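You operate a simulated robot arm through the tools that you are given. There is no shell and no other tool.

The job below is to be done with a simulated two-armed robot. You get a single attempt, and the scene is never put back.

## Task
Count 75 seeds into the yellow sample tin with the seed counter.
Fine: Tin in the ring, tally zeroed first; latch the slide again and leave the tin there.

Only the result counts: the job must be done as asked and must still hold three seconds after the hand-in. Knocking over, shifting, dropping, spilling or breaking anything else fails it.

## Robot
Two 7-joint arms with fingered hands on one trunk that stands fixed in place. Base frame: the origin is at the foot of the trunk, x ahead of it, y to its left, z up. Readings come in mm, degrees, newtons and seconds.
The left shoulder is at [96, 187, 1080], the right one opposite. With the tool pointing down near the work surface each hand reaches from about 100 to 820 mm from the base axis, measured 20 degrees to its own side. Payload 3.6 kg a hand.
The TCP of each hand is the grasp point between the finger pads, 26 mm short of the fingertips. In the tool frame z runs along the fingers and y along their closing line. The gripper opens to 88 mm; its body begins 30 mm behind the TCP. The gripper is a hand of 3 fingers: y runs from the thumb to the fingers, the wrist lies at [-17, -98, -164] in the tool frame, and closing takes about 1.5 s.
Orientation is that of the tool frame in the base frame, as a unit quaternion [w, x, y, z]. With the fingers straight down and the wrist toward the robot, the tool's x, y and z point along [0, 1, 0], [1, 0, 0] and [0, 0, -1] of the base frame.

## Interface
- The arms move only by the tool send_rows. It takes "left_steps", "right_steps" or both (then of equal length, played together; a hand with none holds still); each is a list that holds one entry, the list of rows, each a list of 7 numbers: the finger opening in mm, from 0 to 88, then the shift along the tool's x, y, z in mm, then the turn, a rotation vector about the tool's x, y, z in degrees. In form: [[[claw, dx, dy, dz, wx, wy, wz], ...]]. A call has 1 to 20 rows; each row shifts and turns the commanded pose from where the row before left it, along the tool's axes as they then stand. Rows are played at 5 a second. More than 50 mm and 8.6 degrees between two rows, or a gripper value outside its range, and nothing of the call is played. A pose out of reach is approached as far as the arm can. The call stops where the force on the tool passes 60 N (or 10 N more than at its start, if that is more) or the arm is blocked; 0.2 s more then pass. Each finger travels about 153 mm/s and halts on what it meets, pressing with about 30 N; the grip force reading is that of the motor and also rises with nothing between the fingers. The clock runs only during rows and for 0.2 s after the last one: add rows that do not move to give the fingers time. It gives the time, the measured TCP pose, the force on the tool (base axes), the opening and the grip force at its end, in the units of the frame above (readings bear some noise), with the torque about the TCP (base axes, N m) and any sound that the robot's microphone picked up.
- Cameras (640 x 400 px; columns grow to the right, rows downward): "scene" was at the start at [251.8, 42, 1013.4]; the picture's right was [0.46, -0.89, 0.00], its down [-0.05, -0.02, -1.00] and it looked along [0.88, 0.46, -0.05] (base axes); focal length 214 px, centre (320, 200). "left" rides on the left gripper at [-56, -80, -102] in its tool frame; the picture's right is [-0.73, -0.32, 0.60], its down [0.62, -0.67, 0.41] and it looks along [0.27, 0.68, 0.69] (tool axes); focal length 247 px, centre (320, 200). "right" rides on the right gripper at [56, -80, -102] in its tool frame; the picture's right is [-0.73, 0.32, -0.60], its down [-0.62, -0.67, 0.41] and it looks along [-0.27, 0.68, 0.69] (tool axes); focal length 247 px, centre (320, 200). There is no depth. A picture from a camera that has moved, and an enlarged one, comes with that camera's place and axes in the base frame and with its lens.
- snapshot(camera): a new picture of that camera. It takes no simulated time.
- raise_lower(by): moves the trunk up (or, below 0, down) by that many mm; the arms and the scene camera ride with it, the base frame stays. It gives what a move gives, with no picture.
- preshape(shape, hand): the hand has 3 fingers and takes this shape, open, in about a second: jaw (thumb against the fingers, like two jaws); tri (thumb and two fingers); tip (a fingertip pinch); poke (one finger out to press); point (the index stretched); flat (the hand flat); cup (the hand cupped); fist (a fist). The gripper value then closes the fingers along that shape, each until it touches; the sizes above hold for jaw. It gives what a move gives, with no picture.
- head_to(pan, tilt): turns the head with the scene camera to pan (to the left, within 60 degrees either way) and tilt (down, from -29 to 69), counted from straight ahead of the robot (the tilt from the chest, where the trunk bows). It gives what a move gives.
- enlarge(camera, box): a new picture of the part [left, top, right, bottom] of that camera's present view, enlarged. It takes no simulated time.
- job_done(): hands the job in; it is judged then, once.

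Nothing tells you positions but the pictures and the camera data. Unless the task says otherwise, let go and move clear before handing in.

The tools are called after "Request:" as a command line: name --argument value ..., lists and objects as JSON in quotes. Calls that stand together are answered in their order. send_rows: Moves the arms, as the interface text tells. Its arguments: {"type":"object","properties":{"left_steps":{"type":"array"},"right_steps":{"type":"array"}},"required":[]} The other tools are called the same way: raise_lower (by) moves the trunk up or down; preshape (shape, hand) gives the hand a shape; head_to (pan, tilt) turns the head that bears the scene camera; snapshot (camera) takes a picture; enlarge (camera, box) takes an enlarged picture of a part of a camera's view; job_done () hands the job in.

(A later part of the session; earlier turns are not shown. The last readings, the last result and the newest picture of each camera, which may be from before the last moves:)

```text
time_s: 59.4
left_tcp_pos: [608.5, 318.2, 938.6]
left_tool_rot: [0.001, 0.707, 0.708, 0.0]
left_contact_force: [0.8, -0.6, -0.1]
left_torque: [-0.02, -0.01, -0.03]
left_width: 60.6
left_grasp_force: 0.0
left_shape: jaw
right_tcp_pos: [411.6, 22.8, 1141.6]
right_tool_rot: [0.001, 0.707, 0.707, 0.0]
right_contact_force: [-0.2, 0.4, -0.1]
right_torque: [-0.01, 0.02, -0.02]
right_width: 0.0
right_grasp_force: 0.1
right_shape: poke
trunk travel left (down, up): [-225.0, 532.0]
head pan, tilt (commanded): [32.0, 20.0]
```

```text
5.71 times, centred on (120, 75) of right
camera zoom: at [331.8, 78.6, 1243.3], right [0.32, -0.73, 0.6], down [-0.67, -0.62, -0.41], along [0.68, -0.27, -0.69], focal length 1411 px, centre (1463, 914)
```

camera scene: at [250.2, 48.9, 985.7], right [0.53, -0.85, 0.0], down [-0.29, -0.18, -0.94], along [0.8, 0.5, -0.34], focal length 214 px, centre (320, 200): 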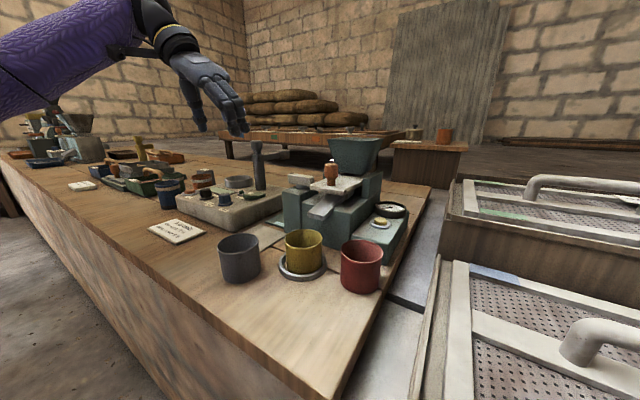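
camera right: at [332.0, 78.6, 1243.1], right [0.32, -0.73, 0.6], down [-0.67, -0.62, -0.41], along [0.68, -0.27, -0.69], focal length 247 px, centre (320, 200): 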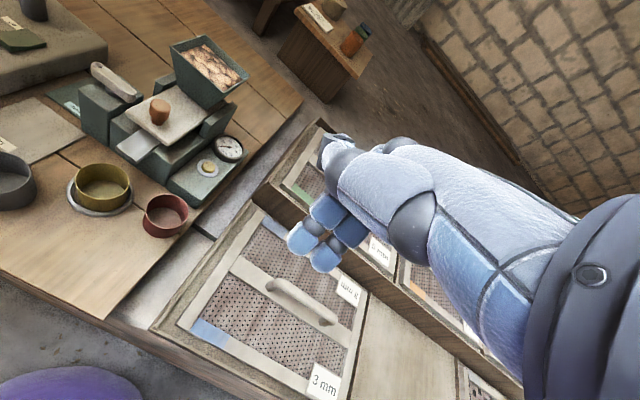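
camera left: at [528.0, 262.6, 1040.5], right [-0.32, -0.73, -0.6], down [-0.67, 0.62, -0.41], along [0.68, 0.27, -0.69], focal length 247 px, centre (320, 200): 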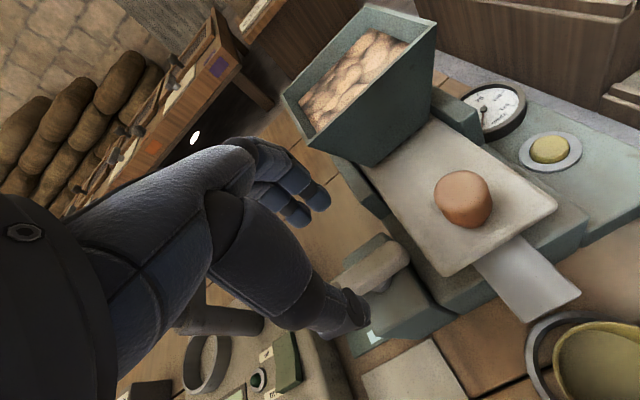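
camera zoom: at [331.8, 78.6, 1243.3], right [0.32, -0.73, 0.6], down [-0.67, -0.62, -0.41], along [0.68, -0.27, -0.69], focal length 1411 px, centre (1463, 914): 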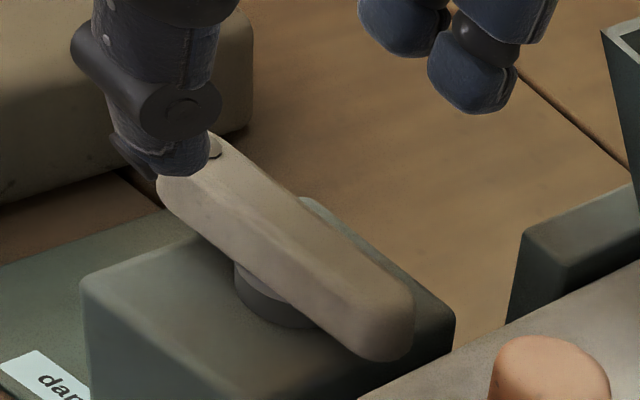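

The dot on the bar again gives (608, 345), so the bar centre is about (606.5, 321). I lower the open hand around the bar.

Request:
send_rows --left_steps '[[[60, 1.2, -0.5, 20, 0, 0, 0], [60, 1.2, -0.5, 20, 0, 0, 0], [60, 0, 0, 11, 0, 0, 0], [60, 0, 0, 0, 0, 0, 0]]]'

Request:
enlarge --camera "left" --box '[230, 150, 460, 380]'

Request:
enlarge --camera "scene" --box '[260, 130, 350, 220]'

Request:
enlarge --camera "right" --box '[60, 20, 180, 130]'

```text
time_s: 60.4
left_tcp_pos: [607.7, 319.9, 887.6]
left_tool_rot: [0.0, 0.707, 0.707, 0.001]
left_contact_force: [1.1, 0.1, -1.0]
left_torque: [-0.02, 0.01, 0.0]
left_width: 60.1
left_grasp_force: 0.1
left_shape: jaw
right_tcp_pos: [410.6, 21.6, 1141.0]
right_tool_rot: [0.0, 0.707, 0.707, 0.0]
right_contact_force: [-0.3, -0.6, -0.2]
right_torque: [0.01, 0.0, -0.01]
right_width: 0.0
right_grasp_force: 0.0
right_shape: poke
trunk travel left (down, up): [-225.0, 532.0]
head pan, tilt (commanded): [32.0, 20.0]
```

```text
1.74 times, centred on (345, 265) of left
camera zoom: at [526.3, 264.3, 989.3], right [-0.32, -0.73, -0.6], down [-0.67, 0.62, -0.41], along [0.68, 0.27, -0.69], focal length 430 px, centre (276, 87)
```

zoom: 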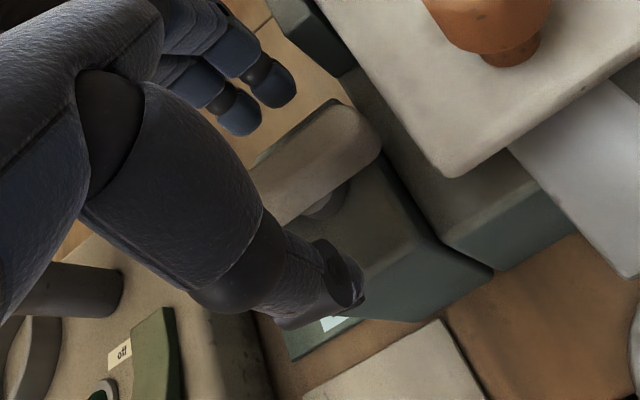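

```text
4.44 times, centred on (305, 175) of scene
camera zoom: at [250.1, 48.9, 985.8], right [0.53, -0.85, 0.0], down [-0.29, -0.18, -0.94], along [0.8, 0.5, -0.34], focal length 953 px, centre (387, 311)
```

zoom: 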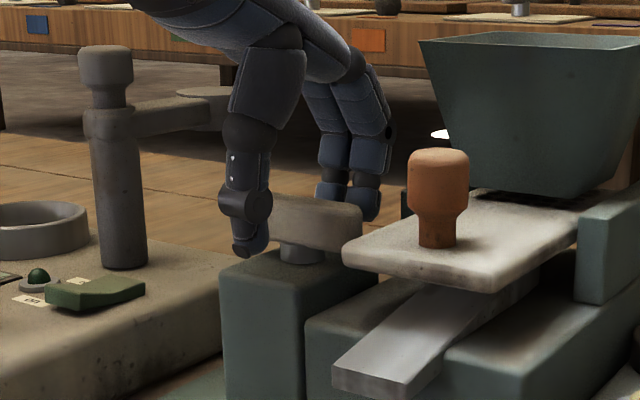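

```text
3.64 times, centred on (120, 75) of right
camera zoom: at [332.0, 78.6, 1243.2], right [0.32, -0.73, 0.6], down [-0.67, -0.62, -0.41], along [0.68, -0.27, -0.69], focal length 898 px, centre (1047, 654)
```

zoom: 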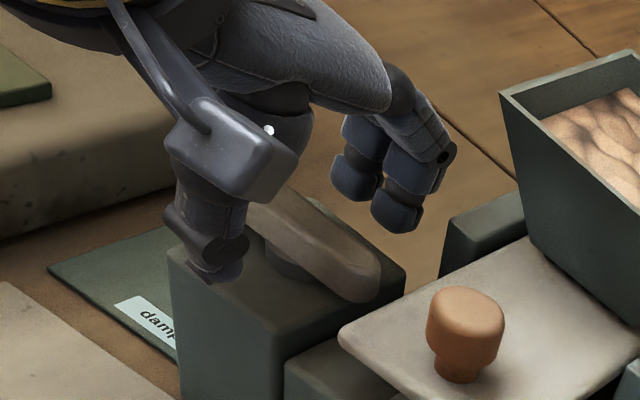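

The bar is between thumb and fingers, with the tips clear of the box. I close slowly on the bar.

Request:
send_rows --left_steps '[[[50, 0, 0, 0, 0, 0, 0], [42, 0, 0, 0, 0, 0, 0], [36, 0, 0, 0, 0, 0, 0], [30, 0, 0, 0, 0, 0, 0], [25, 0, 0, 0, 0, 0, 0], [20, 0, 0, 0, 0, 0, 0], [20, 0, 0, 0, 0, 0, 0]]]'

Request:
enlarge --camera "left" --box '[230, 150, 460, 380]'

Request:
enlarge --camera "scene" --box '[260, 130, 350, 220]'

Request:
enlarge --camera "right" --box '[60, 20, 180, 130]'

```text
time_s: 62.0
left_tcp_pos: [607.1, 319.6, 888.7]
left_tool_rot: [0.0, 0.707, 0.707, 0.001]
left_contact_force: [-0.6, 0.5, 0.2]
left_torque: [-0.02, -0.03, 0.01]
left_width: 20.0
left_grasp_force: 0.1
left_shape: jaw
right_tcp_pos: [410.8, 22.0, 1141.0]
right_tool_rot: [0.0, 0.707, 0.707, 0.001]
right_contact_force: [-0.2, -0.4, 0.1]
right_torque: [0.03, 0.0, 0.01]
right_width: 0.2
right_grasp_force: 0.1
right_shape: poke
trunk travel left (down, up): [-225.0, 532.0]
head pan, tilt (commanded): [32.0, 20.0]
```

```text
1.74 times, centred on (345, 265) of left
camera zoom: at [526.3, 264.3, 989.4], right [-0.32, -0.73, -0.6], down [-0.67, 0.62, -0.41], along [0.68, 0.27, -0.69], focal length 430 px, centre (276, 87)
```

zoom: 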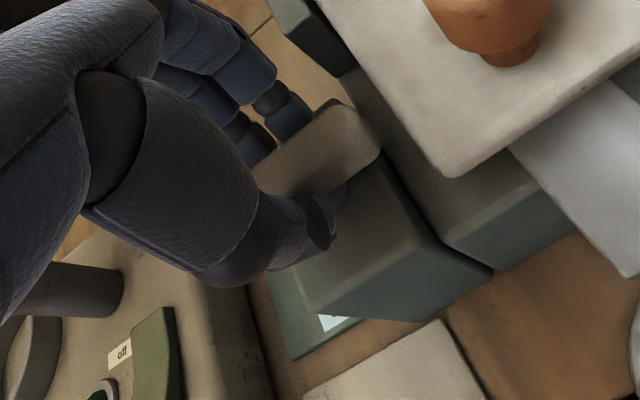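

```text
4.44 times, centred on (305, 175) of scene
camera zoom: at [250.1, 48.9, 985.7], right [0.53, -0.85, 0.0], down [-0.29, -0.18, -0.94], along [0.8, 0.5, -0.34], focal length 953 px, centre (387, 311)
```

zoom: 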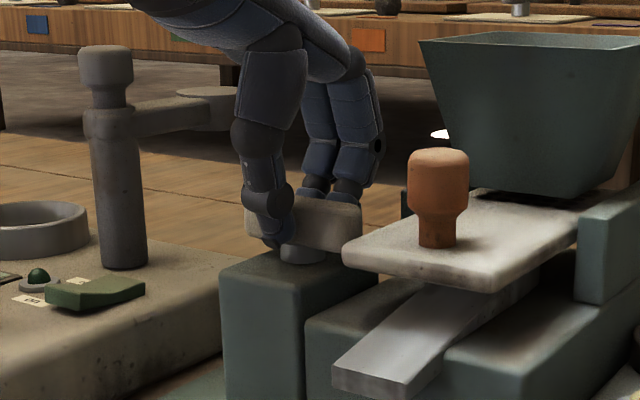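

```text
3.64 times, centred on (120, 75) of right
camera zoom: at [332.0, 78.6, 1243.2], right [0.32, -0.73, 0.6], down [-0.67, -0.62, -0.41], along [0.68, -0.27, -0.69], focal length 898 px, centre (1047, 654)
```

zoom: 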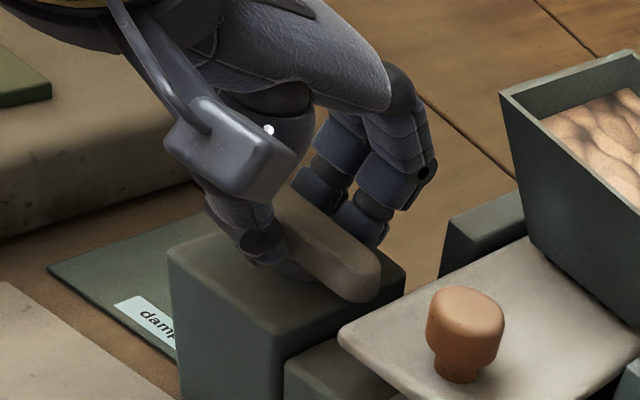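

The pads are nearly touching the bar. I close further until the grip force rises.

Request:
send_rows --left_steps '[[[16, 0, 0, 0, 0, 0, 0], [12, 0, 0, 0, 0, 0, 0], [8, 0, 0, 0, 0, 0, 0], [4, 0, 0, 0, 0, 0, 0], [2, 0, 0, 0, 0, 0, 0], [2, 0, 0, 0, 0, 0, 0]]]'

Request:
enlarge --camera "left" --box '[230, 150, 460, 380]'

Request:
enlarge --camera "scene" --box '[260, 130, 350, 220]'

```text
time_s: 63.4
left_tcp_pos: [605.7, 321.5, 887.6]
left_tool_rot: [0.0, 0.707, 0.707, 0.0]
left_contact_force: [-2.1, 0.5, -1.2]
left_torque: [-0.01, 0.02, -0.01]
left_width: 10.9
left_grasp_force: 30.0
left_shape: jaw
right_tcp_pos: [410.1, 22.3, 1140.3]
right_tool_rot: [0.0, 0.707, 0.707, 0.0]
right_contact_force: [0.5, -0.1, -0.3]
right_torque: [0.01, -0.02, -0.02]
right_width: 0.2
right_grasp_force: 0.0
right_shape: poke
trunk travel left (down, up): [-225.0, 532.0]
head pan, tilt (commanded): [32.0, 20.0]
```

```text
1.74 times, centred on (345, 265) of left
camera zoom: at [526.2, 264.3, 989.3], right [-0.32, -0.73, -0.6], down [-0.67, 0.62, -0.41], along [0.67, 0.27, -0.69], focal length 430 px, centre (276, 87)
```

zoom: 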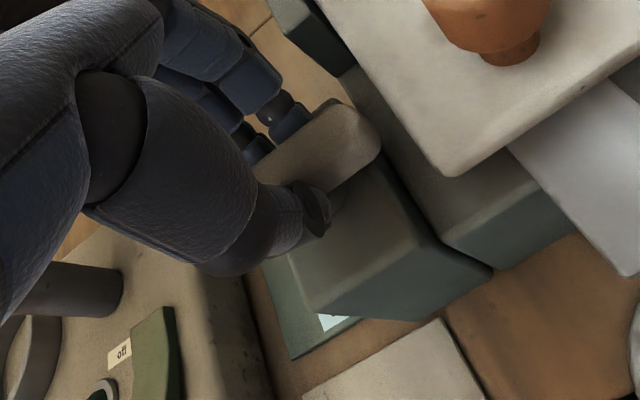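

```text
4.44 times, centred on (305, 175) of scene
camera zoom: at [250.0, 49.0, 985.7], right [0.53, -0.85, 0.0], down [-0.29, -0.18, -0.94], along [0.8, 0.5, -0.34], focal length 953 px, centre (387, 311)
```

zoom: 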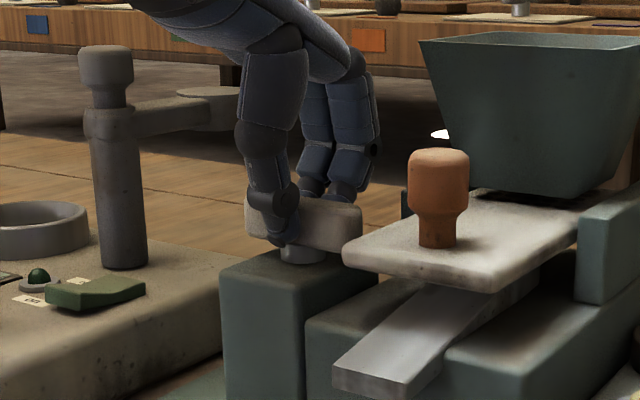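

The bar is gripped firmly. I test which way it turns with a small twist, first +6° about the tool axis.

Request:
send_rows --left_steps '[[[2, 0, 0, 0, 0, 0, 3], [2, 0, 0, 0, 0, 0, 3], [2, 0, 0, 0, 0, 0, 0]]]'

Request:
enlarge --camera "scene" --box '[260, 130, 350, 220]'

```text
time_s: 64.2
left_tcp_pos: [605.7, 320.0, 887.2]
left_tool_rot: [-0.001, 0.743, 0.669, 0.0]
left_contact_force: [-1.9, -2.5, -2.6]
left_torque: [-0.04, 0.0, 0.03]
left_width: 11.0
left_grasp_force: 29.7
left_shape: jaw
right_tcp_pos: [412.1, 21.9, 1141.8]
right_tool_rot: [-0.001, 0.707, 0.707, 0.0]
right_contact_force: [0.6, 0.7, 0.2]
right_torque: [-0.01, 0.01, 0.02]
right_width: 0.2
right_grasp_force: 0.2
right_shape: poke
trunk travel left (down, up): [-225.0, 532.0]
head pan, tilt (commanded): [32.0, 20.0]
```

```text
4.44 times, centred on (305, 175) of scene
camera zoom: at [250.2, 48.8, 985.7], right [0.53, -0.85, 0.0], down [-0.29, -0.18, -0.94], along [0.8, 0.5, -0.34], focal length 953 px, centre (387, 311)
```

zoom: 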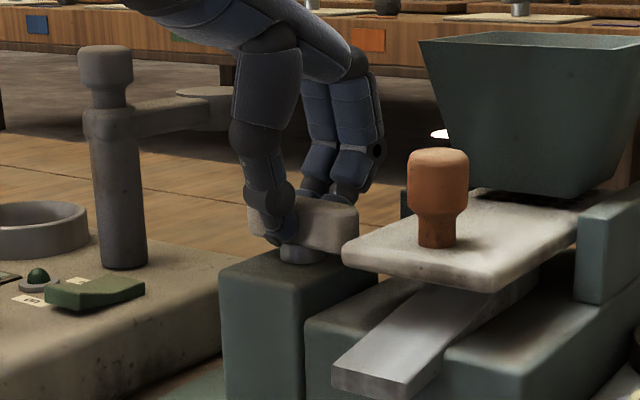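

No resistance this way; the bar seems to follow. I continue turning by another 24° and check.

Request:
send_rows --left_steps '[[[2, 0, 0, 0, 0, 0, 6], [2, 0, 0, 0, 0, 0, 6], [2, 0, 0, 0, 0, 0, 6], [2, 0, 0, 0, 0, 0, 6], [2, 0, 0, 0, 0, 0, 0]]]'

Request:
enlarge --camera "scene" --box '[260, 130, 350, 220]'

Request:
enlarge --camera "right" --box '[60, 20, 180, 130]'

```text
time_s: 65.4
left_tcp_pos: [607.1, 319.9, 888.0]
left_tool_rot: [-0.001, 0.867, 0.499, 0.0]
left_contact_force: [-0.8, -7.7, -3.3]
left_torque: [-0.17, 0.0, 0.04]
left_width: 10.7
left_grasp_force: 30.2
left_shape: jaw
right_tcp_pos: [412.9, 21.6, 1140.5]
right_tool_rot: [0.0, 0.707, 0.707, 0.001]
right_contact_force: [-0.9, -0.1, 0.9]
right_torque: [-0.01, 0.0, -0.03]
right_width: 0.2
right_grasp_force: 0.2
right_shape: poke
trunk travel left (down, up): [-225.0, 532.0]
head pan, tilt (commanded): [32.0, 20.0]
```

```text
4.44 times, centred on (305, 175) of scene
camera zoom: at [250.3, 48.3, 985.7], right [0.53, -0.85, 0.0], down [-0.29, -0.18, -0.94], along [0.8, 0.5, -0.34], focal length 953 px, centre (387, 311)
```

zoom: 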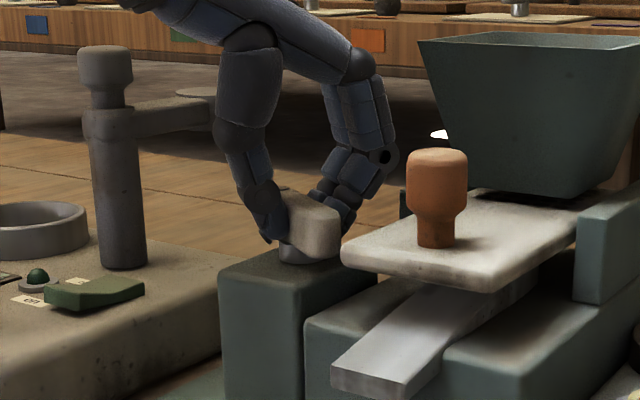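

```text
3.64 times, centred on (120, 75) of right
camera zoom: at [332.2, 77.8, 1243.1], right [0.32, -0.74, 0.6], down [-0.67, -0.62, -0.41], along [0.68, -0.27, -0.69], focal length 898 px, centre (1047, 654)
```

zoom: 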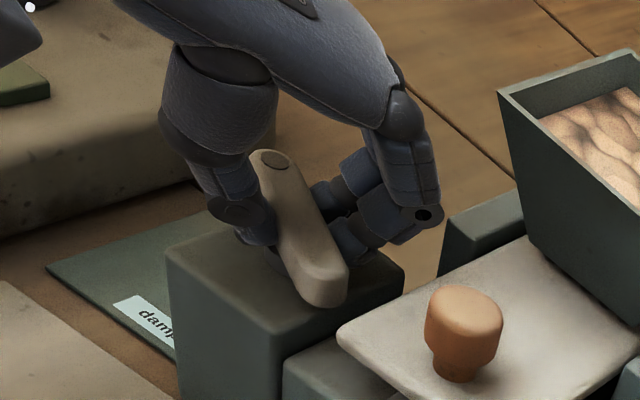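

The bar turns with the hand (dot end going away from the robot). I continue with a slight shift of -1 mm in y to relieve the side force.

Request:
send_rows --left_steps '[[[2, -0.9, 0.5, 0, 0, 0, 0], [2, 0, 0, 0, 0, 0, 6], [2, 0, 0, 0, 0, 0, 6], [2, 0, 0, 0, 0, 0, 6], [2, 0, 0, 0, 0, 0, 6], [2, 0, 0, 0, 0, 0, 6], [2, 0, 0, 0, 0, 0, 0]]]'

Request:
enlarge --camera "right" --box '[60, 20, 180, 130]'

```text
time_s: 67.0
left_tcp_pos: [606.1, 319.8, 886.8]
left_tool_rot: [0.0, 0.966, 0.259, 0.001]
left_contact_force: [-4.4, -7.5, -2.4]
left_torque: [-0.14, 0.07, 0.01]
left_width: 11.0
left_grasp_force: 29.7
left_shape: jaw
right_tcp_pos: [410.6, 21.7, 1141.4]
right_tool_rot: [0.0, 0.707, 0.707, 0.0]
right_contact_force: [0.0, 0.9, -0.3]
right_torque: [0.02, 0.01, -0.01]
right_width: 0.1
right_grasp_force: 0.2
right_shape: poke
trunk travel left (down, up): [-225.0, 532.0]
head pan, tilt (commanded): [32.0, 20.0]
```

```text
3.64 times, centred on (120, 75) of right
camera zoom: at [331.8, 77.8, 1243.3], right [0.32, -0.74, 0.6], down [-0.67, -0.62, -0.41], along [0.68, -0.27, -0.69], focal length 898 px, centre (1047, 654)
```

zoom: 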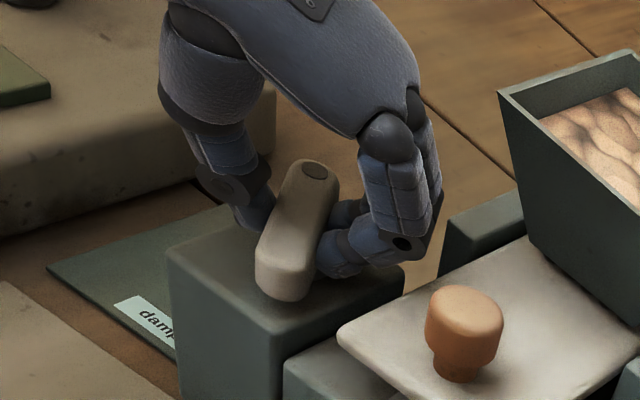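

The bar is at 60°. I turn the remaining 30° while easing the side force.

Request:
send_rows --left_steps '[[[2, -1.2, 0.4, 0, 0, 0, 0], [2, 0, 0, 0, 0, 0, 6], [2, 0, 0, 0, 0, 0, 6], [2, 0, 0, 0, 0, 0, 6], [2, 0, 0, 0, 0, 0, 6], [2, 0, 0, 0, 0, 0, 6], [2, 0, 0, 0, 0, 0, 0]]]'

Request:
enlarge --camera "right" --box '[60, 20, 180, 130]'

Request:
enlarge --camera "scene" --box '[260, 130, 350, 220]'

```text
time_s: 68.6
left_tcp_pos: [605.9, 318.5, 887.2]
left_tool_rot: [0.0, 1.0, -0.001, 0.0]
left_contact_force: [1.3, -3.9, -3.1]
left_torque: [-0.08, -0.02, 0.02]
left_width: 10.6
left_grasp_force: 30.2
left_shape: jaw
right_tcp_pos: [411.8, 22.4, 1140.3]
right_tool_rot: [0.0, 0.706, 0.708, 0.0]
right_contact_force: [0.3, 0.2, 0.0]
right_torque: [0.05, 0.02, -0.01]
right_width: 0.1
right_grasp_force: 0.0
right_shape: poke
trunk travel left (down, up): [-225.0, 532.0]
head pan, tilt (commanded): [32.0, 20.0]
```

```text
3.64 times, centred on (120, 75) of right
camera zoom: at [332.5, 78.2, 1243.0], right [0.32, -0.74, 0.6], down [-0.67, -0.62, -0.41], along [0.68, -0.27, -0.69], focal length 898 px, centre (1047, 654)
```

zoom: 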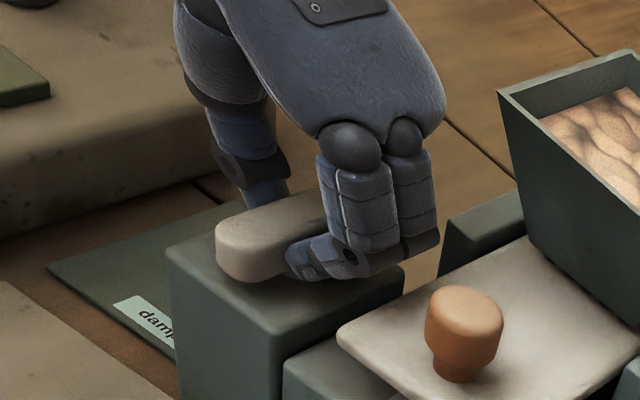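

```text
4.44 times, centred on (305, 175) of scene
camera zoom: at [250.5, 48.6, 985.6], right [0.53, -0.85, 0.0], down [-0.29, -0.18, -0.94], along [0.8, 0.5, -0.34], focal length 953 px, centre (387, 311)
```

zoom: 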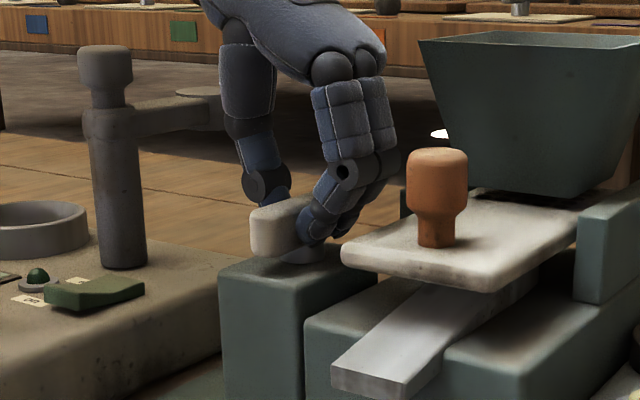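

The bar now lies along x, turned 90°. I open just enough, lift off, and look at the state of the counter.

Request:
send_rows --left_steps '[[[14, 0, 0, 0, 0, 0, 0], [20, 0, 0, 0, 0, 0, 0], [26, 0, 0, 0, 0, 0, 0], [30, 0, 0, 0, 0, 0, 0], [30, 0, 0, -8, 0, 0, 0], [30, 0, 0, -15, 0, 0, 0], [30, 0, 0, -25, 0, 0, 0], [30, 0, 0, -30, 0, 0, 0], [30, 0, 0, 0, 0, 0, 0]]]'

Request:
enlarge --camera "right" --box '[60, 20, 260, 160]'

Request:
enlarge --camera "scene" --box '[250, 120, 400, 240]'

Request:
snapshot --camera "left"

```text
time_s: 70.6
left_tcp_pos: [603.7, 318.2, 966.8]
left_tool_rot: [0.0, 1.0, 0.001, 0.0]
left_contact_force: [-0.1, -0.2, 0.5]
left_torque: [0.02, 0.02, 0.0]
left_width: 29.1
left_grasp_force: 0.1
left_shape: jaw
right_tcp_pos: [412.5, 22.4, 1141.6]
right_tool_rot: [0.0, 0.707, 0.707, 0.0]
right_contact_force: [-1.7, 0.2, 0.0]
right_torque: [0.01, 0.0, -0.05]
right_width: 0.2
right_grasp_force: 0.0
right_shape: poke
trunk travel left (down, up): [-225.0, 532.0]
head pan, tilt (commanded): [32.0, 20.0]
```

```text
2.86 times, centred on (160, 90) of right
camera zoom: at [332.2, 78.6, 1243.1], right [0.32, -0.73, 0.6], down [-0.67, -0.62, -0.41], along [0.68, -0.27, -0.69], focal length 706 px, centre (777, 514)
```

zoom: 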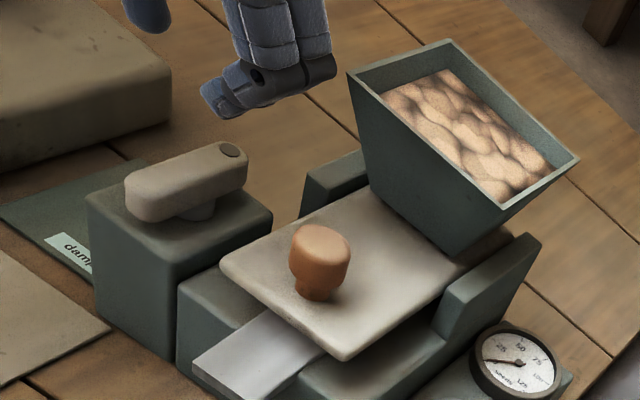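

```text
3.33 times, centred on (325, 180) of scene
camera zoom: at [250.3, 49.0, 985.7], right [0.53, -0.85, 0.0], down [-0.29, -0.18, -0.94], along [0.8, 0.5, -0.34], focal length 715 px, centre (303, 267)
```

zoom: 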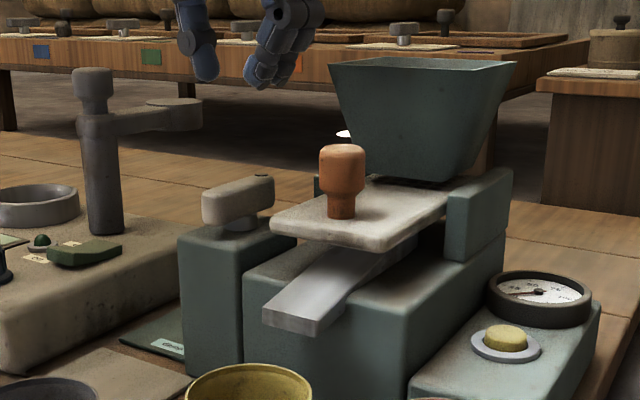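

```text
taken
camera left: at [548.8, 399.3, 1068.5], right [-0.74, 0.32, -0.6], down [0.62, 0.67, -0.41], along [0.27, -0.68, -0.69], focal length 247 px, centre (320, 200)
```

left: 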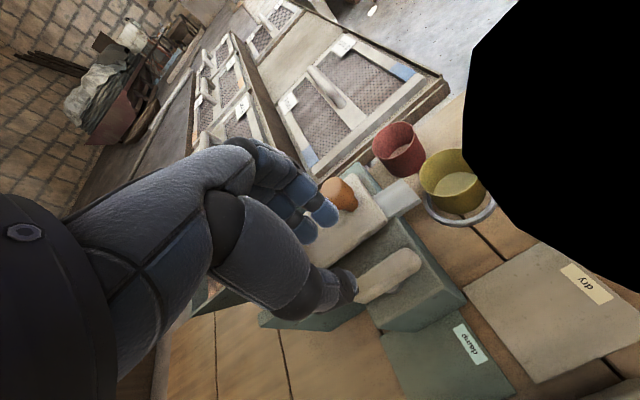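

The latch bar lies along x now, off the slide. Next I move the hand above the orange knob at about (602, 241.5) with the fingers opened to 60 mm.

Request:
send_rows --left_steps '[[[40, -0.4, 25.5, 0, 0, 0, 0], [50, -0.4, 25.5, 0, 0, 0, 0], [60, -0.4, 25.5, 0, 0, 0, 0], [60, 0, 0, 20, 0, 0, 0], [60, 0, 0, 0, 0, 0, 0]]]'

Request:
snapshot --camera "left"

Request:
enlarge --camera "right" --box '[60, 20, 260, 160]'

Request:
enlarge --camera "scene" --box '[250, 120, 400, 240]'

```text
time_s: 71.8
left_tcp_pos: [604.0, 242.5, 944.8]
left_tool_rot: [-0.001, 1.0, 0.0, 0.0]
left_contact_force: [1.3, -0.6, 0.2]
left_torque: [0.08, 0.0, -0.02]
left_width: 59.6
left_grasp_force: 0.1
left_shape: jaw
right_tcp_pos: [410.4, 22.7, 1140.0]
right_tool_rot: [0.0, 0.707, 0.708, 0.0]
right_contact_force: [1.0, 0.1, 1.2]
right_torque: [-0.01, -0.03, -0.02]
right_width: 0.0
right_grasp_force: 0.1
right_shape: poke
trunk travel left (down, up): [-225.0, 532.0]
head pan, tilt (commanded): [32.0, 20.0]
```

```text
taken
camera left: at [547.8, 323.8, 1047.1], right [-0.73, 0.32, -0.6], down [0.62, 0.66, -0.41], along [0.27, -0.68, -0.69], focal length 247 px, centre (320, 200)
```

left: 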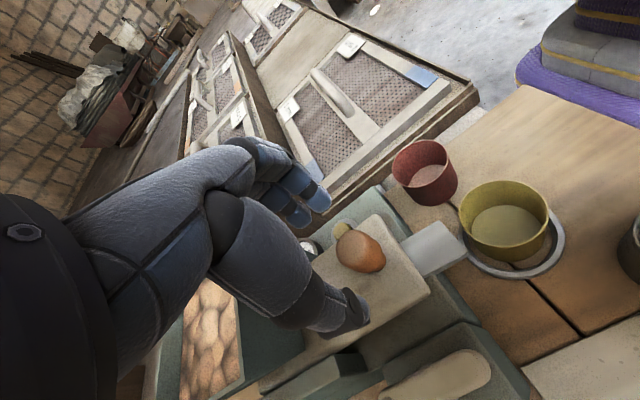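

```text
2.86 times, centred on (160, 90) of right
camera zoom: at [331.9, 78.5, 1243.2], right [0.32, -0.73, 0.6], down [-0.67, -0.62, -0.41], along [0.68, -0.27, -0.69], focal length 706 px, centre (777, 514)
```

zoom: 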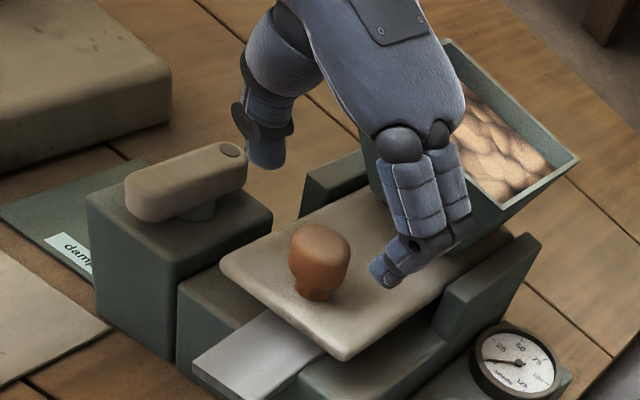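

```text
3.33 times, centred on (325, 180) of scene
camera zoom: at [250.1, 48.8, 985.8], right [0.53, -0.85, 0.0], down [-0.29, -0.18, -0.94], along [0.8, 0.5, -0.34], focal length 715 px, centre (303, 267)
```

zoom: 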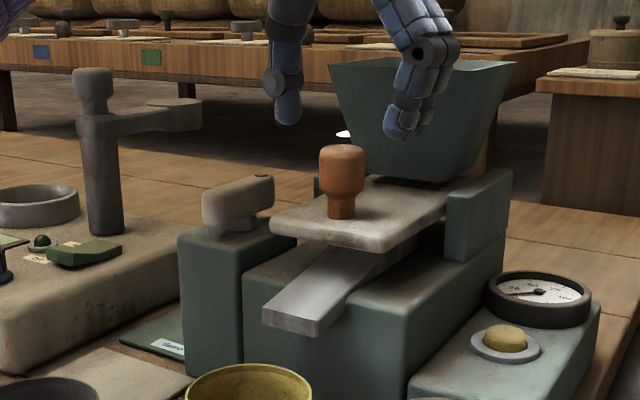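

I zoom the left camera on the knob to refine the alignment before descending.

Request:
enlarge --camera "left" --box '[300, 190, 440, 330]'

```text
2.86 times, centred on (370, 260) of left
camera zoom: at [547.8, 323.8, 1047.1], right [-0.73, 0.32, -0.6], down [0.62, 0.66, -0.41], along [0.27, -0.68, -0.69], focal length 706 px, centre (177, 29)
```

zoom: 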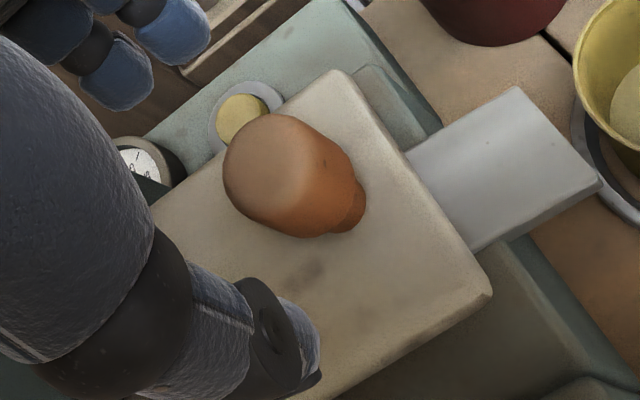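

The knob centre averages to about (600, 240.5). I shift slightly and lower the open hand around it to z≈895, keeping the tips above the slide plate.

Request:
send_rows --left_steps '[[[60, -1.7, 1.5, 17, 0, 0, 0], [60, -1.7, 1.5, 17, 0, 0, 0], [60, 0, 0, 15, 0, 0, 0], [60, 0, 0, 0, 0, 0, 0]]]'

Request:
enlarge --camera "left" --box '[240, 150, 440, 350]'

Request:
enlarge --camera "right" --box '[90, 30, 230, 150]'

Request:
enlarge --camera "scene" --box '[270, 130, 370, 220]'

```text
time_s: 72.8
left_tcp_pos: [601.2, 239.6, 897.3]
left_tool_rot: [0.0, 1.0, 0.001, 0.001]
left_contact_force: [-0.5, 0.0, 5.7]
left_torque: [-0.06, 0.06, 0.02]
left_width: 59.2
left_grasp_force: 0.1
left_shape: jaw
right_tcp_pos: [411.3, 22.0, 1141.0]
right_tool_rot: [0.001, 0.707, 0.707, 0.001]
right_contact_force: [-0.4, -0.1, -0.6]
right_torque: [-0.01, -0.03, 0.0]
right_width: 0.0
right_grasp_force: 0.0
right_shape: poke
trunk travel left (down, up): [-225.0, 532.0]
head pan, tilt (commanded): [32.0, 20.0]
```

```text
2.00 times, centred on (340, 250) of left
camera zoom: at [544.4, 320.0, 998.7], right [-0.73, 0.32, -0.6], down [0.62, 0.66, -0.41], along [0.27, -0.68, -0.69], focal length 494 px, centre (280, 100)
```

zoom: 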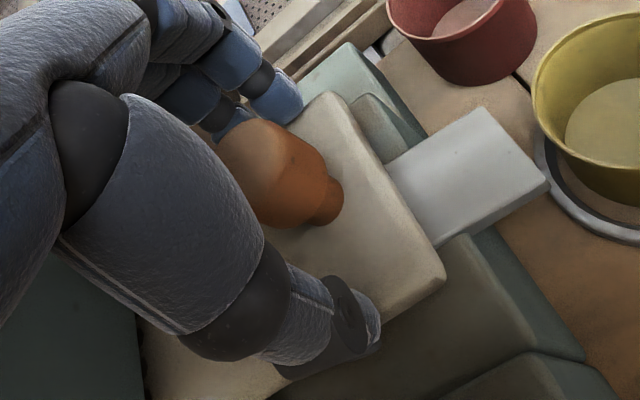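

```text
3.33 times, centred on (160, 90) of right
camera zoom: at [331.6, 78.5, 1243.4], right [0.32, -0.73, 0.6], down [-0.67, -0.62, -0.41], along [0.68, -0.27, -0.69], focal length 823 px, centre (853, 567)
```

zoom: 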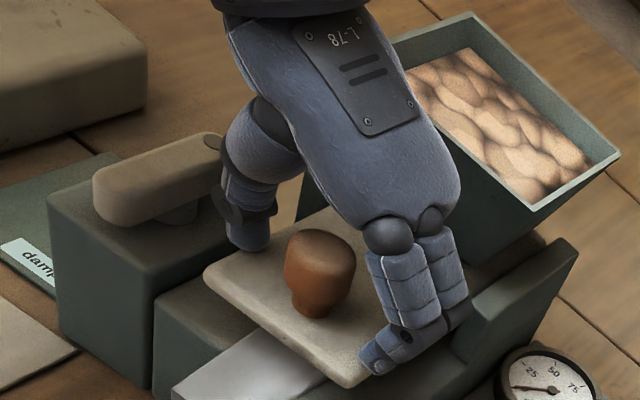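

```text
4.44 times, centred on (320, 175) of scene
camera zoom: at [249.9, 48.8, 985.9], right [0.53, -0.85, 0.0], down [-0.29, -0.18, -0.94], along [0.8, 0.5, -0.34], focal length 953 px, centre (320, 311)
```

zoom: 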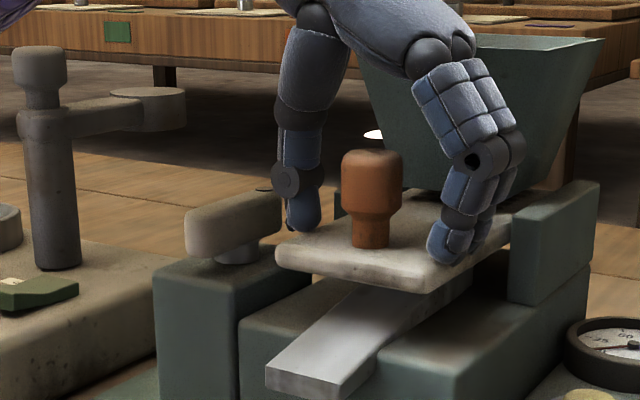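

The fingertips just touched the slide plate (5.7 N), so I raise 4 mm and then close on the knob.

Request:
send_rows --left_steps '[[[60, 0, 0, -4.5, 0, 0, 0], [50, 0, 0, 0, 0, 0, 0], [42, 0, 0, 0, 0, 0, 0], [36, 0, 0, 0, 0, 0, 0], [30, 0, 0, 0, 0, 0, 0], [25, 0, 0, 0, 0, 0, 0], [20, 0, 0, 0, 0, 0, 0], [20, 0, 0, 0, 0, 0, 0]]]'

Request:
enlarge --camera "left" --box '[240, 150, 440, 350]'

Request:
enlarge --camera "right" --box '[90, 30, 230, 150]'

Request:
enlarge --camera "scene" --box '[270, 130, 370, 220]'

```text
time_s: 74.6
left_tcp_pos: [599.8, 238.7, 900.4]
left_tool_rot: [-0.001, 1.0, 0.0, 0.0]
left_contact_force: [0.1, 0.0, -0.9]
left_torque: [0.02, 0.03, -0.01]
left_width: 20.7
left_grasp_force: 0.1
left_shape: jaw
right_tcp_pos: [412.2, 21.4, 1140.3]
right_tool_rot: [0.0, 0.707, 0.707, 0.0]
right_contact_force: [0.0, -0.1, 1.2]
right_torque: [0.01, -0.03, -0.02]
right_width: 0.0
right_grasp_force: 0.1
right_shape: poke
trunk travel left (down, up): [-225.0, 532.0]
head pan, tilt (commanded): [32.0, 20.0]
```

```text
2.00 times, centred on (340, 250) of left
camera zoom: at [544.6, 320.2, 1002.4], right [-0.73, 0.32, -0.6], down [0.62, 0.67, -0.41], along [0.27, -0.68, -0.69], focal length 494 px, centre (280, 100)
```

zoom: 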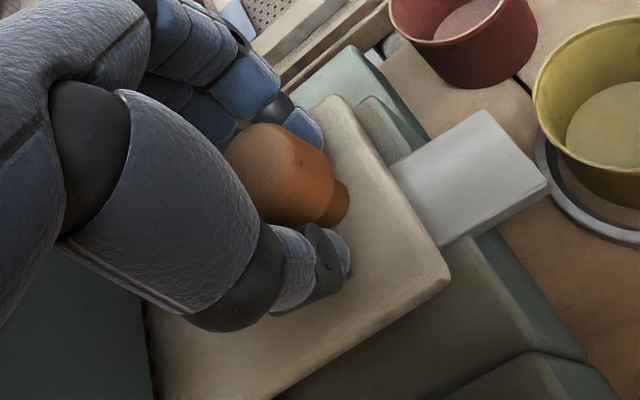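

```text
3.33 times, centred on (160, 90) of right
camera zoom: at [332.0, 78.6, 1243.2], right [0.32, -0.73, 0.6], down [-0.67, -0.62, -0.41], along [0.68, -0.27, -0.69], focal length 823 px, centre (853, 567)
```

zoom: 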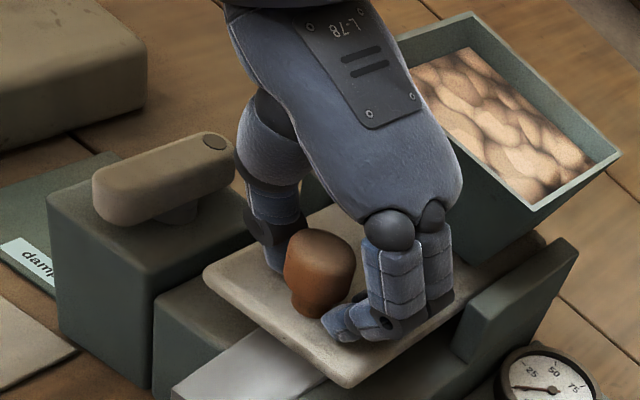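

```text
4.44 times, centred on (320, 175) of scene
camera zoom: at [250.2, 48.9, 985.7], right [0.53, -0.85, 0.0], down [-0.29, -0.18, -0.94], along [0.8, 0.5, -0.34], focal length 953 px, centre (320, 311)
```

zoom: 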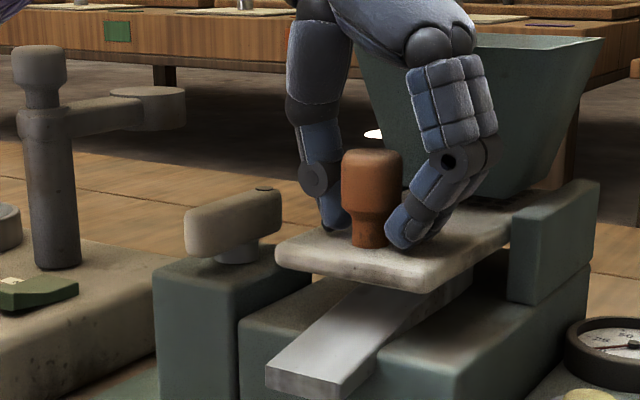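

The fingers are around the knob's neck and head. I close further until firm.

Request:
send_rows --left_steps '[[[15, 0, 0, 0, 0, 0, 0], [10, 0, 0, 0, 0, 0, 0], [6, 0, 0, 0, 0, 0, 0], [3, 0, 0, 0, 0, 0, 0], [3, 0, 0, 0, 0, 0, 0]]]'

Request:
enlarge --camera "left" --box '[240, 150, 440, 350]'

Request:
enlarge --camera "right" --box '[90, 30, 230, 150]'

```text
time_s: 75.8
left_tcp_pos: [600.3, 238.9, 899.8]
left_tool_rot: [0.0, 1.0, 0.0, 0.0]
left_contact_force: [-4.3, -7.4, -9.1]
left_torque: [-0.25, -0.04, 0.15]
left_width: 13.8
left_grasp_force: 29.9
left_shape: jaw
right_tcp_pos: [412.3, 21.4, 1141.4]
right_tool_rot: [0.0, 0.707, 0.707, 0.0]
right_contact_force: [-0.5, 0.2, 0.5]
right_torque: [-0.01, 0.02, 0.02]
right_width: 0.2
right_grasp_force: 0.1
right_shape: poke
trunk travel left (down, up): [-225.0, 532.0]
head pan, tilt (commanded): [32.0, 20.0]
```

```text
2.00 times, centred on (340, 250) of left
camera zoom: at [544.9, 319.4, 1001.7], right [-0.74, 0.32, -0.6], down [0.62, 0.66, -0.41], along [0.27, -0.68, -0.69], focal length 494 px, centre (280, 100)
```

zoom: 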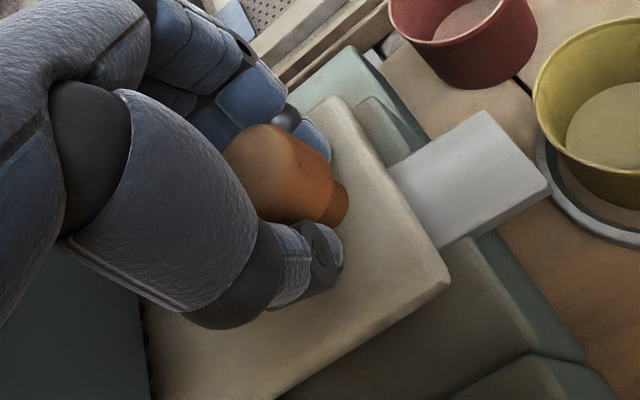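

```text
3.33 times, centred on (160, 90) of right
camera zoom: at [332.4, 78.0, 1243.0], right [0.32, -0.74, 0.6], down [-0.67, -0.62, -0.41], along [0.68, -0.27, -0.69], focal length 823 px, centre (853, 567)
```

zoom: 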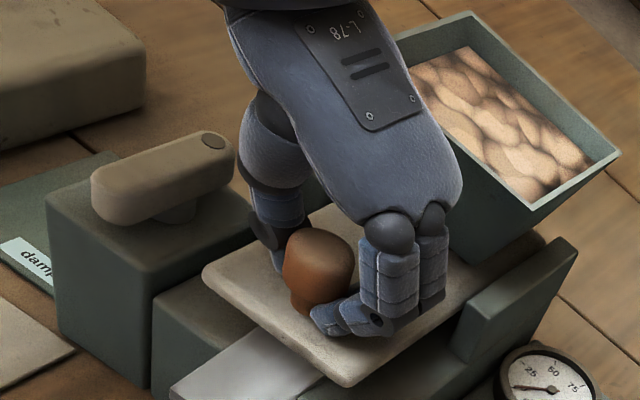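

The knob is gripped. I ease the side forces slightly and pull gently toward the robot (-x) by 12 mm, watching force and the slide.

Request:
send_rows --left_steps '[[[3, 0, 0.8, 0.8, 0, 0, 0], [3, -3, 0, 0, 0, 0, 0], [3, -3, 0, 0, 0, 0, 0], [3, -3, 0, 0, 0, 0, 0], [3, -3, 0, 0, 0, 0, 0], [3, 0, 0, 0, 0, 0, 0]]]'

Request:
enlarge --camera "right" --box '[60, 20, 260, 180]'

Request:
enlarge --camera "scene" --box '[250, 120, 410, 260]'

```text
time_s: 77.2
left_tcp_pos: [591.0, 240.2, 899.4]
left_tool_rot: [0.0, 1.0, -0.001, 0.0]
left_contact_force: [0.4, -6.1, -6.2]
left_torque: [-0.23, -0.15, 0.23]
left_width: 13.6
left_grasp_force: 30.0
left_shape: jaw
right_tcp_pos: [411.8, 20.9, 1138.9]
right_tool_rot: [0.0, 0.707, 0.707, 0.0]
right_contact_force: [-0.7, -0.3, 0.2]
right_torque: [0.02, -0.01, -0.02]
right_width: 0.0
right_grasp_force: 0.1
right_shape: poke
trunk travel left (down, up): [-225.0, 532.0]
head pan, tilt (commanded): [32.0, 20.0]
```

```text
2.50 times, centred on (160, 100) of right
camera zoom: at [332.7, 78.1, 1243.0], right [0.32, -0.74, 0.6], down [-0.67, -0.62, -0.41], along [0.68, -0.27, -0.69], focal length 617 px, centre (720, 450)
```

zoom: 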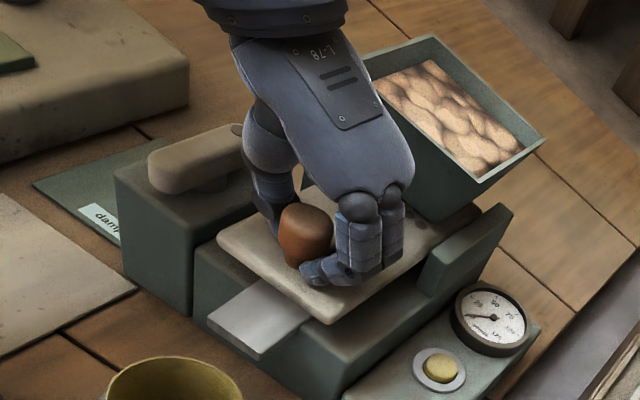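

```text
2.86 times, centred on (330, 190) of scene
camera zoom: at [250.7, 48.6, 985.6], right [0.53, -0.85, 0.0], down [-0.29, -0.18, -0.94], along [0.8, 0.5, -0.34], focal length 613 px, centre (291, 229)
```

zoom: 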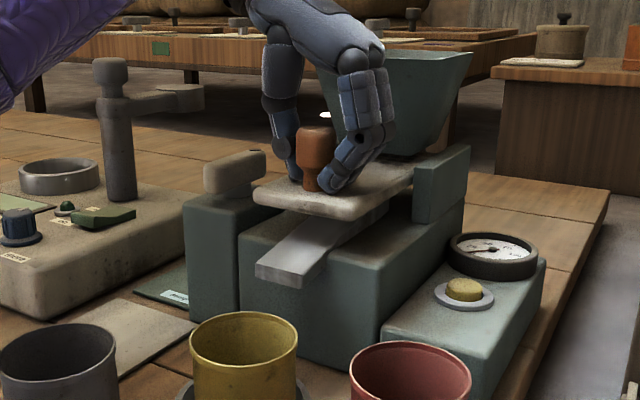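

The slide follows freely, so it is unlatched. I pull further in 3 mm steps to find the end of its stroke.

Request:
send_rows --left_steps '[[[3, -3, 0, 0, 0, 0, 0], [3, -3, 0, 0, 0, 0, 0], [3, -3, 0, 0, 0, 0, 0], [3, -3, 0, 0, 0, 0, 0], [3, -3, 0, 0, 0, 0, 0], [3, 0, 0, 0, 0, 0, 0]]]'

Request:
enlarge --camera "right" --box '[60, 20, 260, 180]'

Request:
enlarge --camera "scene" --box '[250, 120, 410, 260]'

```text
time_s: 78.6
left_tcp_pos: [575.5, 238.6, 899.1]
left_tool_rot: [0.0, 1.0, 0.0, 0.0]
left_contact_force: [0.4, -4.1, -5.9]
left_torque: [-0.2, -0.15, 0.2]
left_width: 13.5
left_grasp_force: 30.0
left_shape: jaw
right_tcp_pos: [412.0, 20.6, 1140.5]
right_tool_rot: [0.001, 0.707, 0.707, 0.0]
right_contact_force: [-1.0, 0.9, -0.3]
right_torque: [0.02, 0.02, -0.01]
right_width: 0.1
right_grasp_force: 0.1
right_shape: poke
trunk travel left (down, up): [-225.0, 532.0]
head pan, tilt (commanded): [32.0, 20.0]
```

```text
2.50 times, centred on (160, 100) of right
camera zoom: at [332.6, 78.3, 1243.0], right [0.32, -0.73, 0.6], down [-0.67, -0.62, -0.41], along [0.68, -0.27, -0.69], focal length 617 px, centre (720, 450)
```

zoom: 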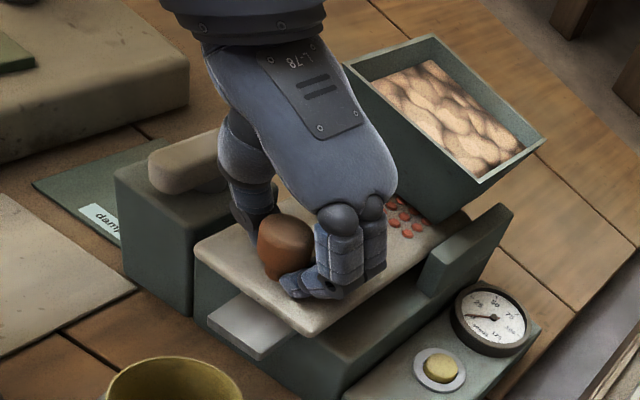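

```text
2.86 times, centred on (330, 190) of scene
camera zoom: at [250.6, 48.7, 985.6], right [0.53, -0.85, 0.0], down [-0.29, -0.18, -0.94], along [0.8, 0.5, -0.34], focal length 613 px, centre (291, 229)
```

zoom: 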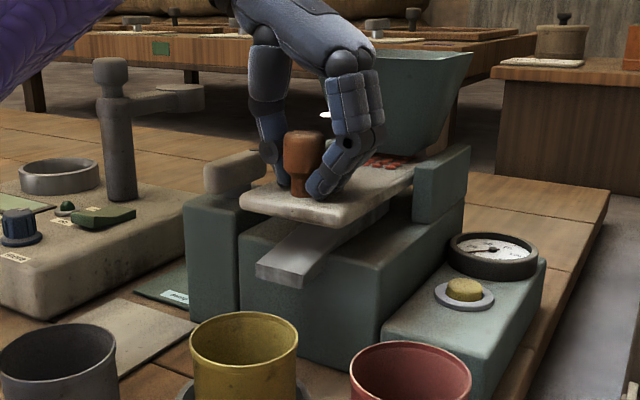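

Seeds in the slide's pits are coming out from under the hopper. I keep pulling toward the stop.

Request:
send_rows --left_steps '[[[3, -3, 0, 0, 0, 0, 0], [3, -3, 0, 0, 0, 0, 0], [3, -3, 0, 0, 0, 0, 0], [3, -3, 0, 0, 0, 0, 0], [3, -3, 0, 0, 0, 0, 0], [3, 0, 0, 0, 0, 0, 0]]]'

Request:
enlarge --camera "right" --box '[60, 20, 260, 180]'

Request:
enlarge --camera "scene" --box '[250, 120, 410, 260]'

```text
time_s: 80.0
left_tcp_pos: [560.3, 239.1, 898.8]
left_tool_rot: [-0.001, 1.0, 0.001, -0.001]
left_contact_force: [0.0, -6.1, -10.5]
left_torque: [-0.21, -0.14, 0.2]
left_width: 13.6
left_grasp_force: 30.5
left_shape: jaw
right_tcp_pos: [411.9, 21.0, 1140.9]
right_tool_rot: [0.0, 0.707, 0.707, 0.001]
right_contact_force: [0.4, 0.6, 0.5]
right_torque: [-0.03, 0.01, -0.04]
right_width: 0.1
right_grasp_force: 0.0
right_shape: poke
trunk travel left (down, up): [-225.0, 532.0]
head pan, tilt (commanded): [32.0, 20.0]
```

```text
2.50 times, centred on (160, 100) of right
camera zoom: at [332.9, 78.2, 1242.9], right [0.32, -0.73, 0.6], down [-0.67, -0.62, -0.41], along [0.68, -0.27, -0.69], focal length 617 px, centre (720, 450)
```

zoom: 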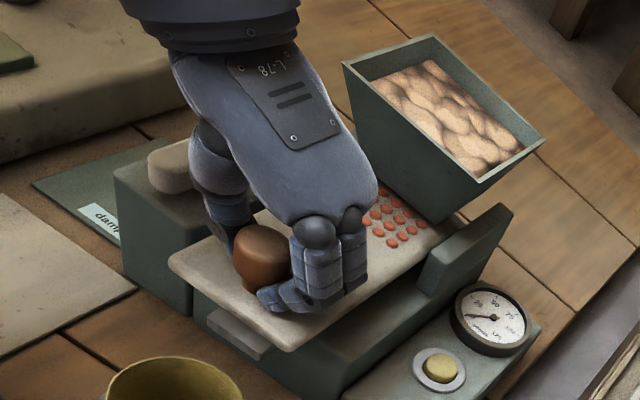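

```text
2.86 times, centred on (330, 190) of scene
camera zoom: at [250.8, 48.6, 985.5], right [0.53, -0.85, 0.0], down [-0.29, -0.18, -0.94], along [0.8, 0.5, -0.34], focal length 613 px, centre (291, 229)
```

zoom: 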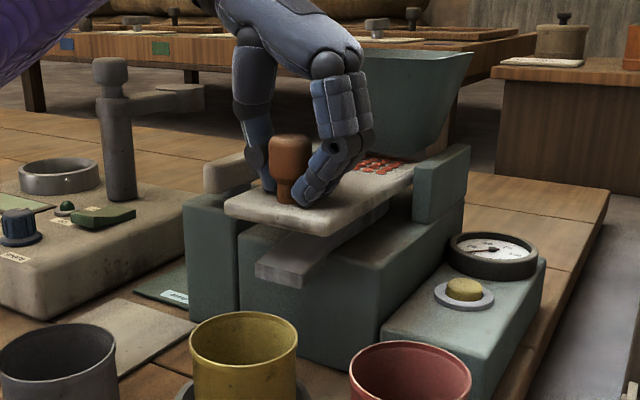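

More rows of seeds are out; the dial is still at 0. I keep pulling until the stop.

Request:
send_rows --left_steps '[[[3, -3, 0, 0, 0, 0, 0], [3, -3, 0, 0, 0, 0, 0], [3, -3, 0, 0, 0, 0, 0], [3, -2, 0, 0, 0, 0, 0], [3, 0, 0, 0, 0, 0, 0]]]'

Request:
enlarge --camera "right" --box '[60, 20, 260, 180]'

Request:
enlarge --camera "scene" --box '[250, 120, 410, 260]'

```text
time_s: 81.2
left_tcp_pos: [548.4, 240.0, 899.4]
left_tool_rot: [0.0, 1.0, 0.0, -0.002]
left_contact_force: [-0.2, -6.0, -13.1]
left_torque: [-0.16, -0.18, 0.25]
left_width: 13.4
left_grasp_force: 29.8
left_shape: jaw
right_tcp_pos: [412.6, 22.1, 1139.2]
right_tool_rot: [0.0, 0.707, 0.708, -0.001]
right_contact_force: [1.3, -0.2, -0.6]
right_torque: [-0.02, 0.03, -0.01]
right_width: 0.0
right_grasp_force: 0.1
right_shape: poke
trunk travel left (down, up): [-225.0, 532.0]
head pan, tilt (commanded): [32.0, 20.0]
```

```text
2.50 times, centred on (160, 100) of right
camera zoom: at [333.1, 78.3, 1242.8], right [0.32, -0.73, 0.6], down [-0.67, -0.62, -0.41], along [0.67, -0.27, -0.69], focal length 617 px, centre (720, 450)
```

zoom: 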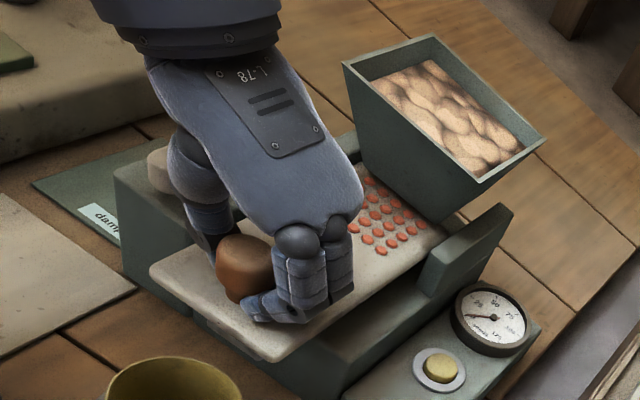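

```text
2.86 times, centred on (330, 190) of scene
camera zoom: at [251.0, 48.7, 985.4], right [0.53, -0.85, 0.0], down [-0.29, -0.18, -0.94], along [0.8, 0.5, -0.34], focal length 613 px, centre (291, 229)
```

zoom: 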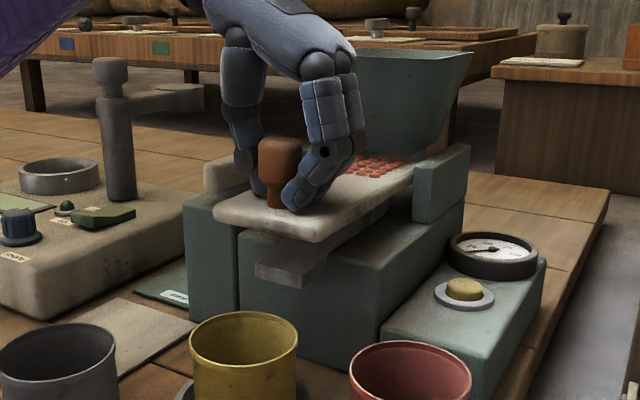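

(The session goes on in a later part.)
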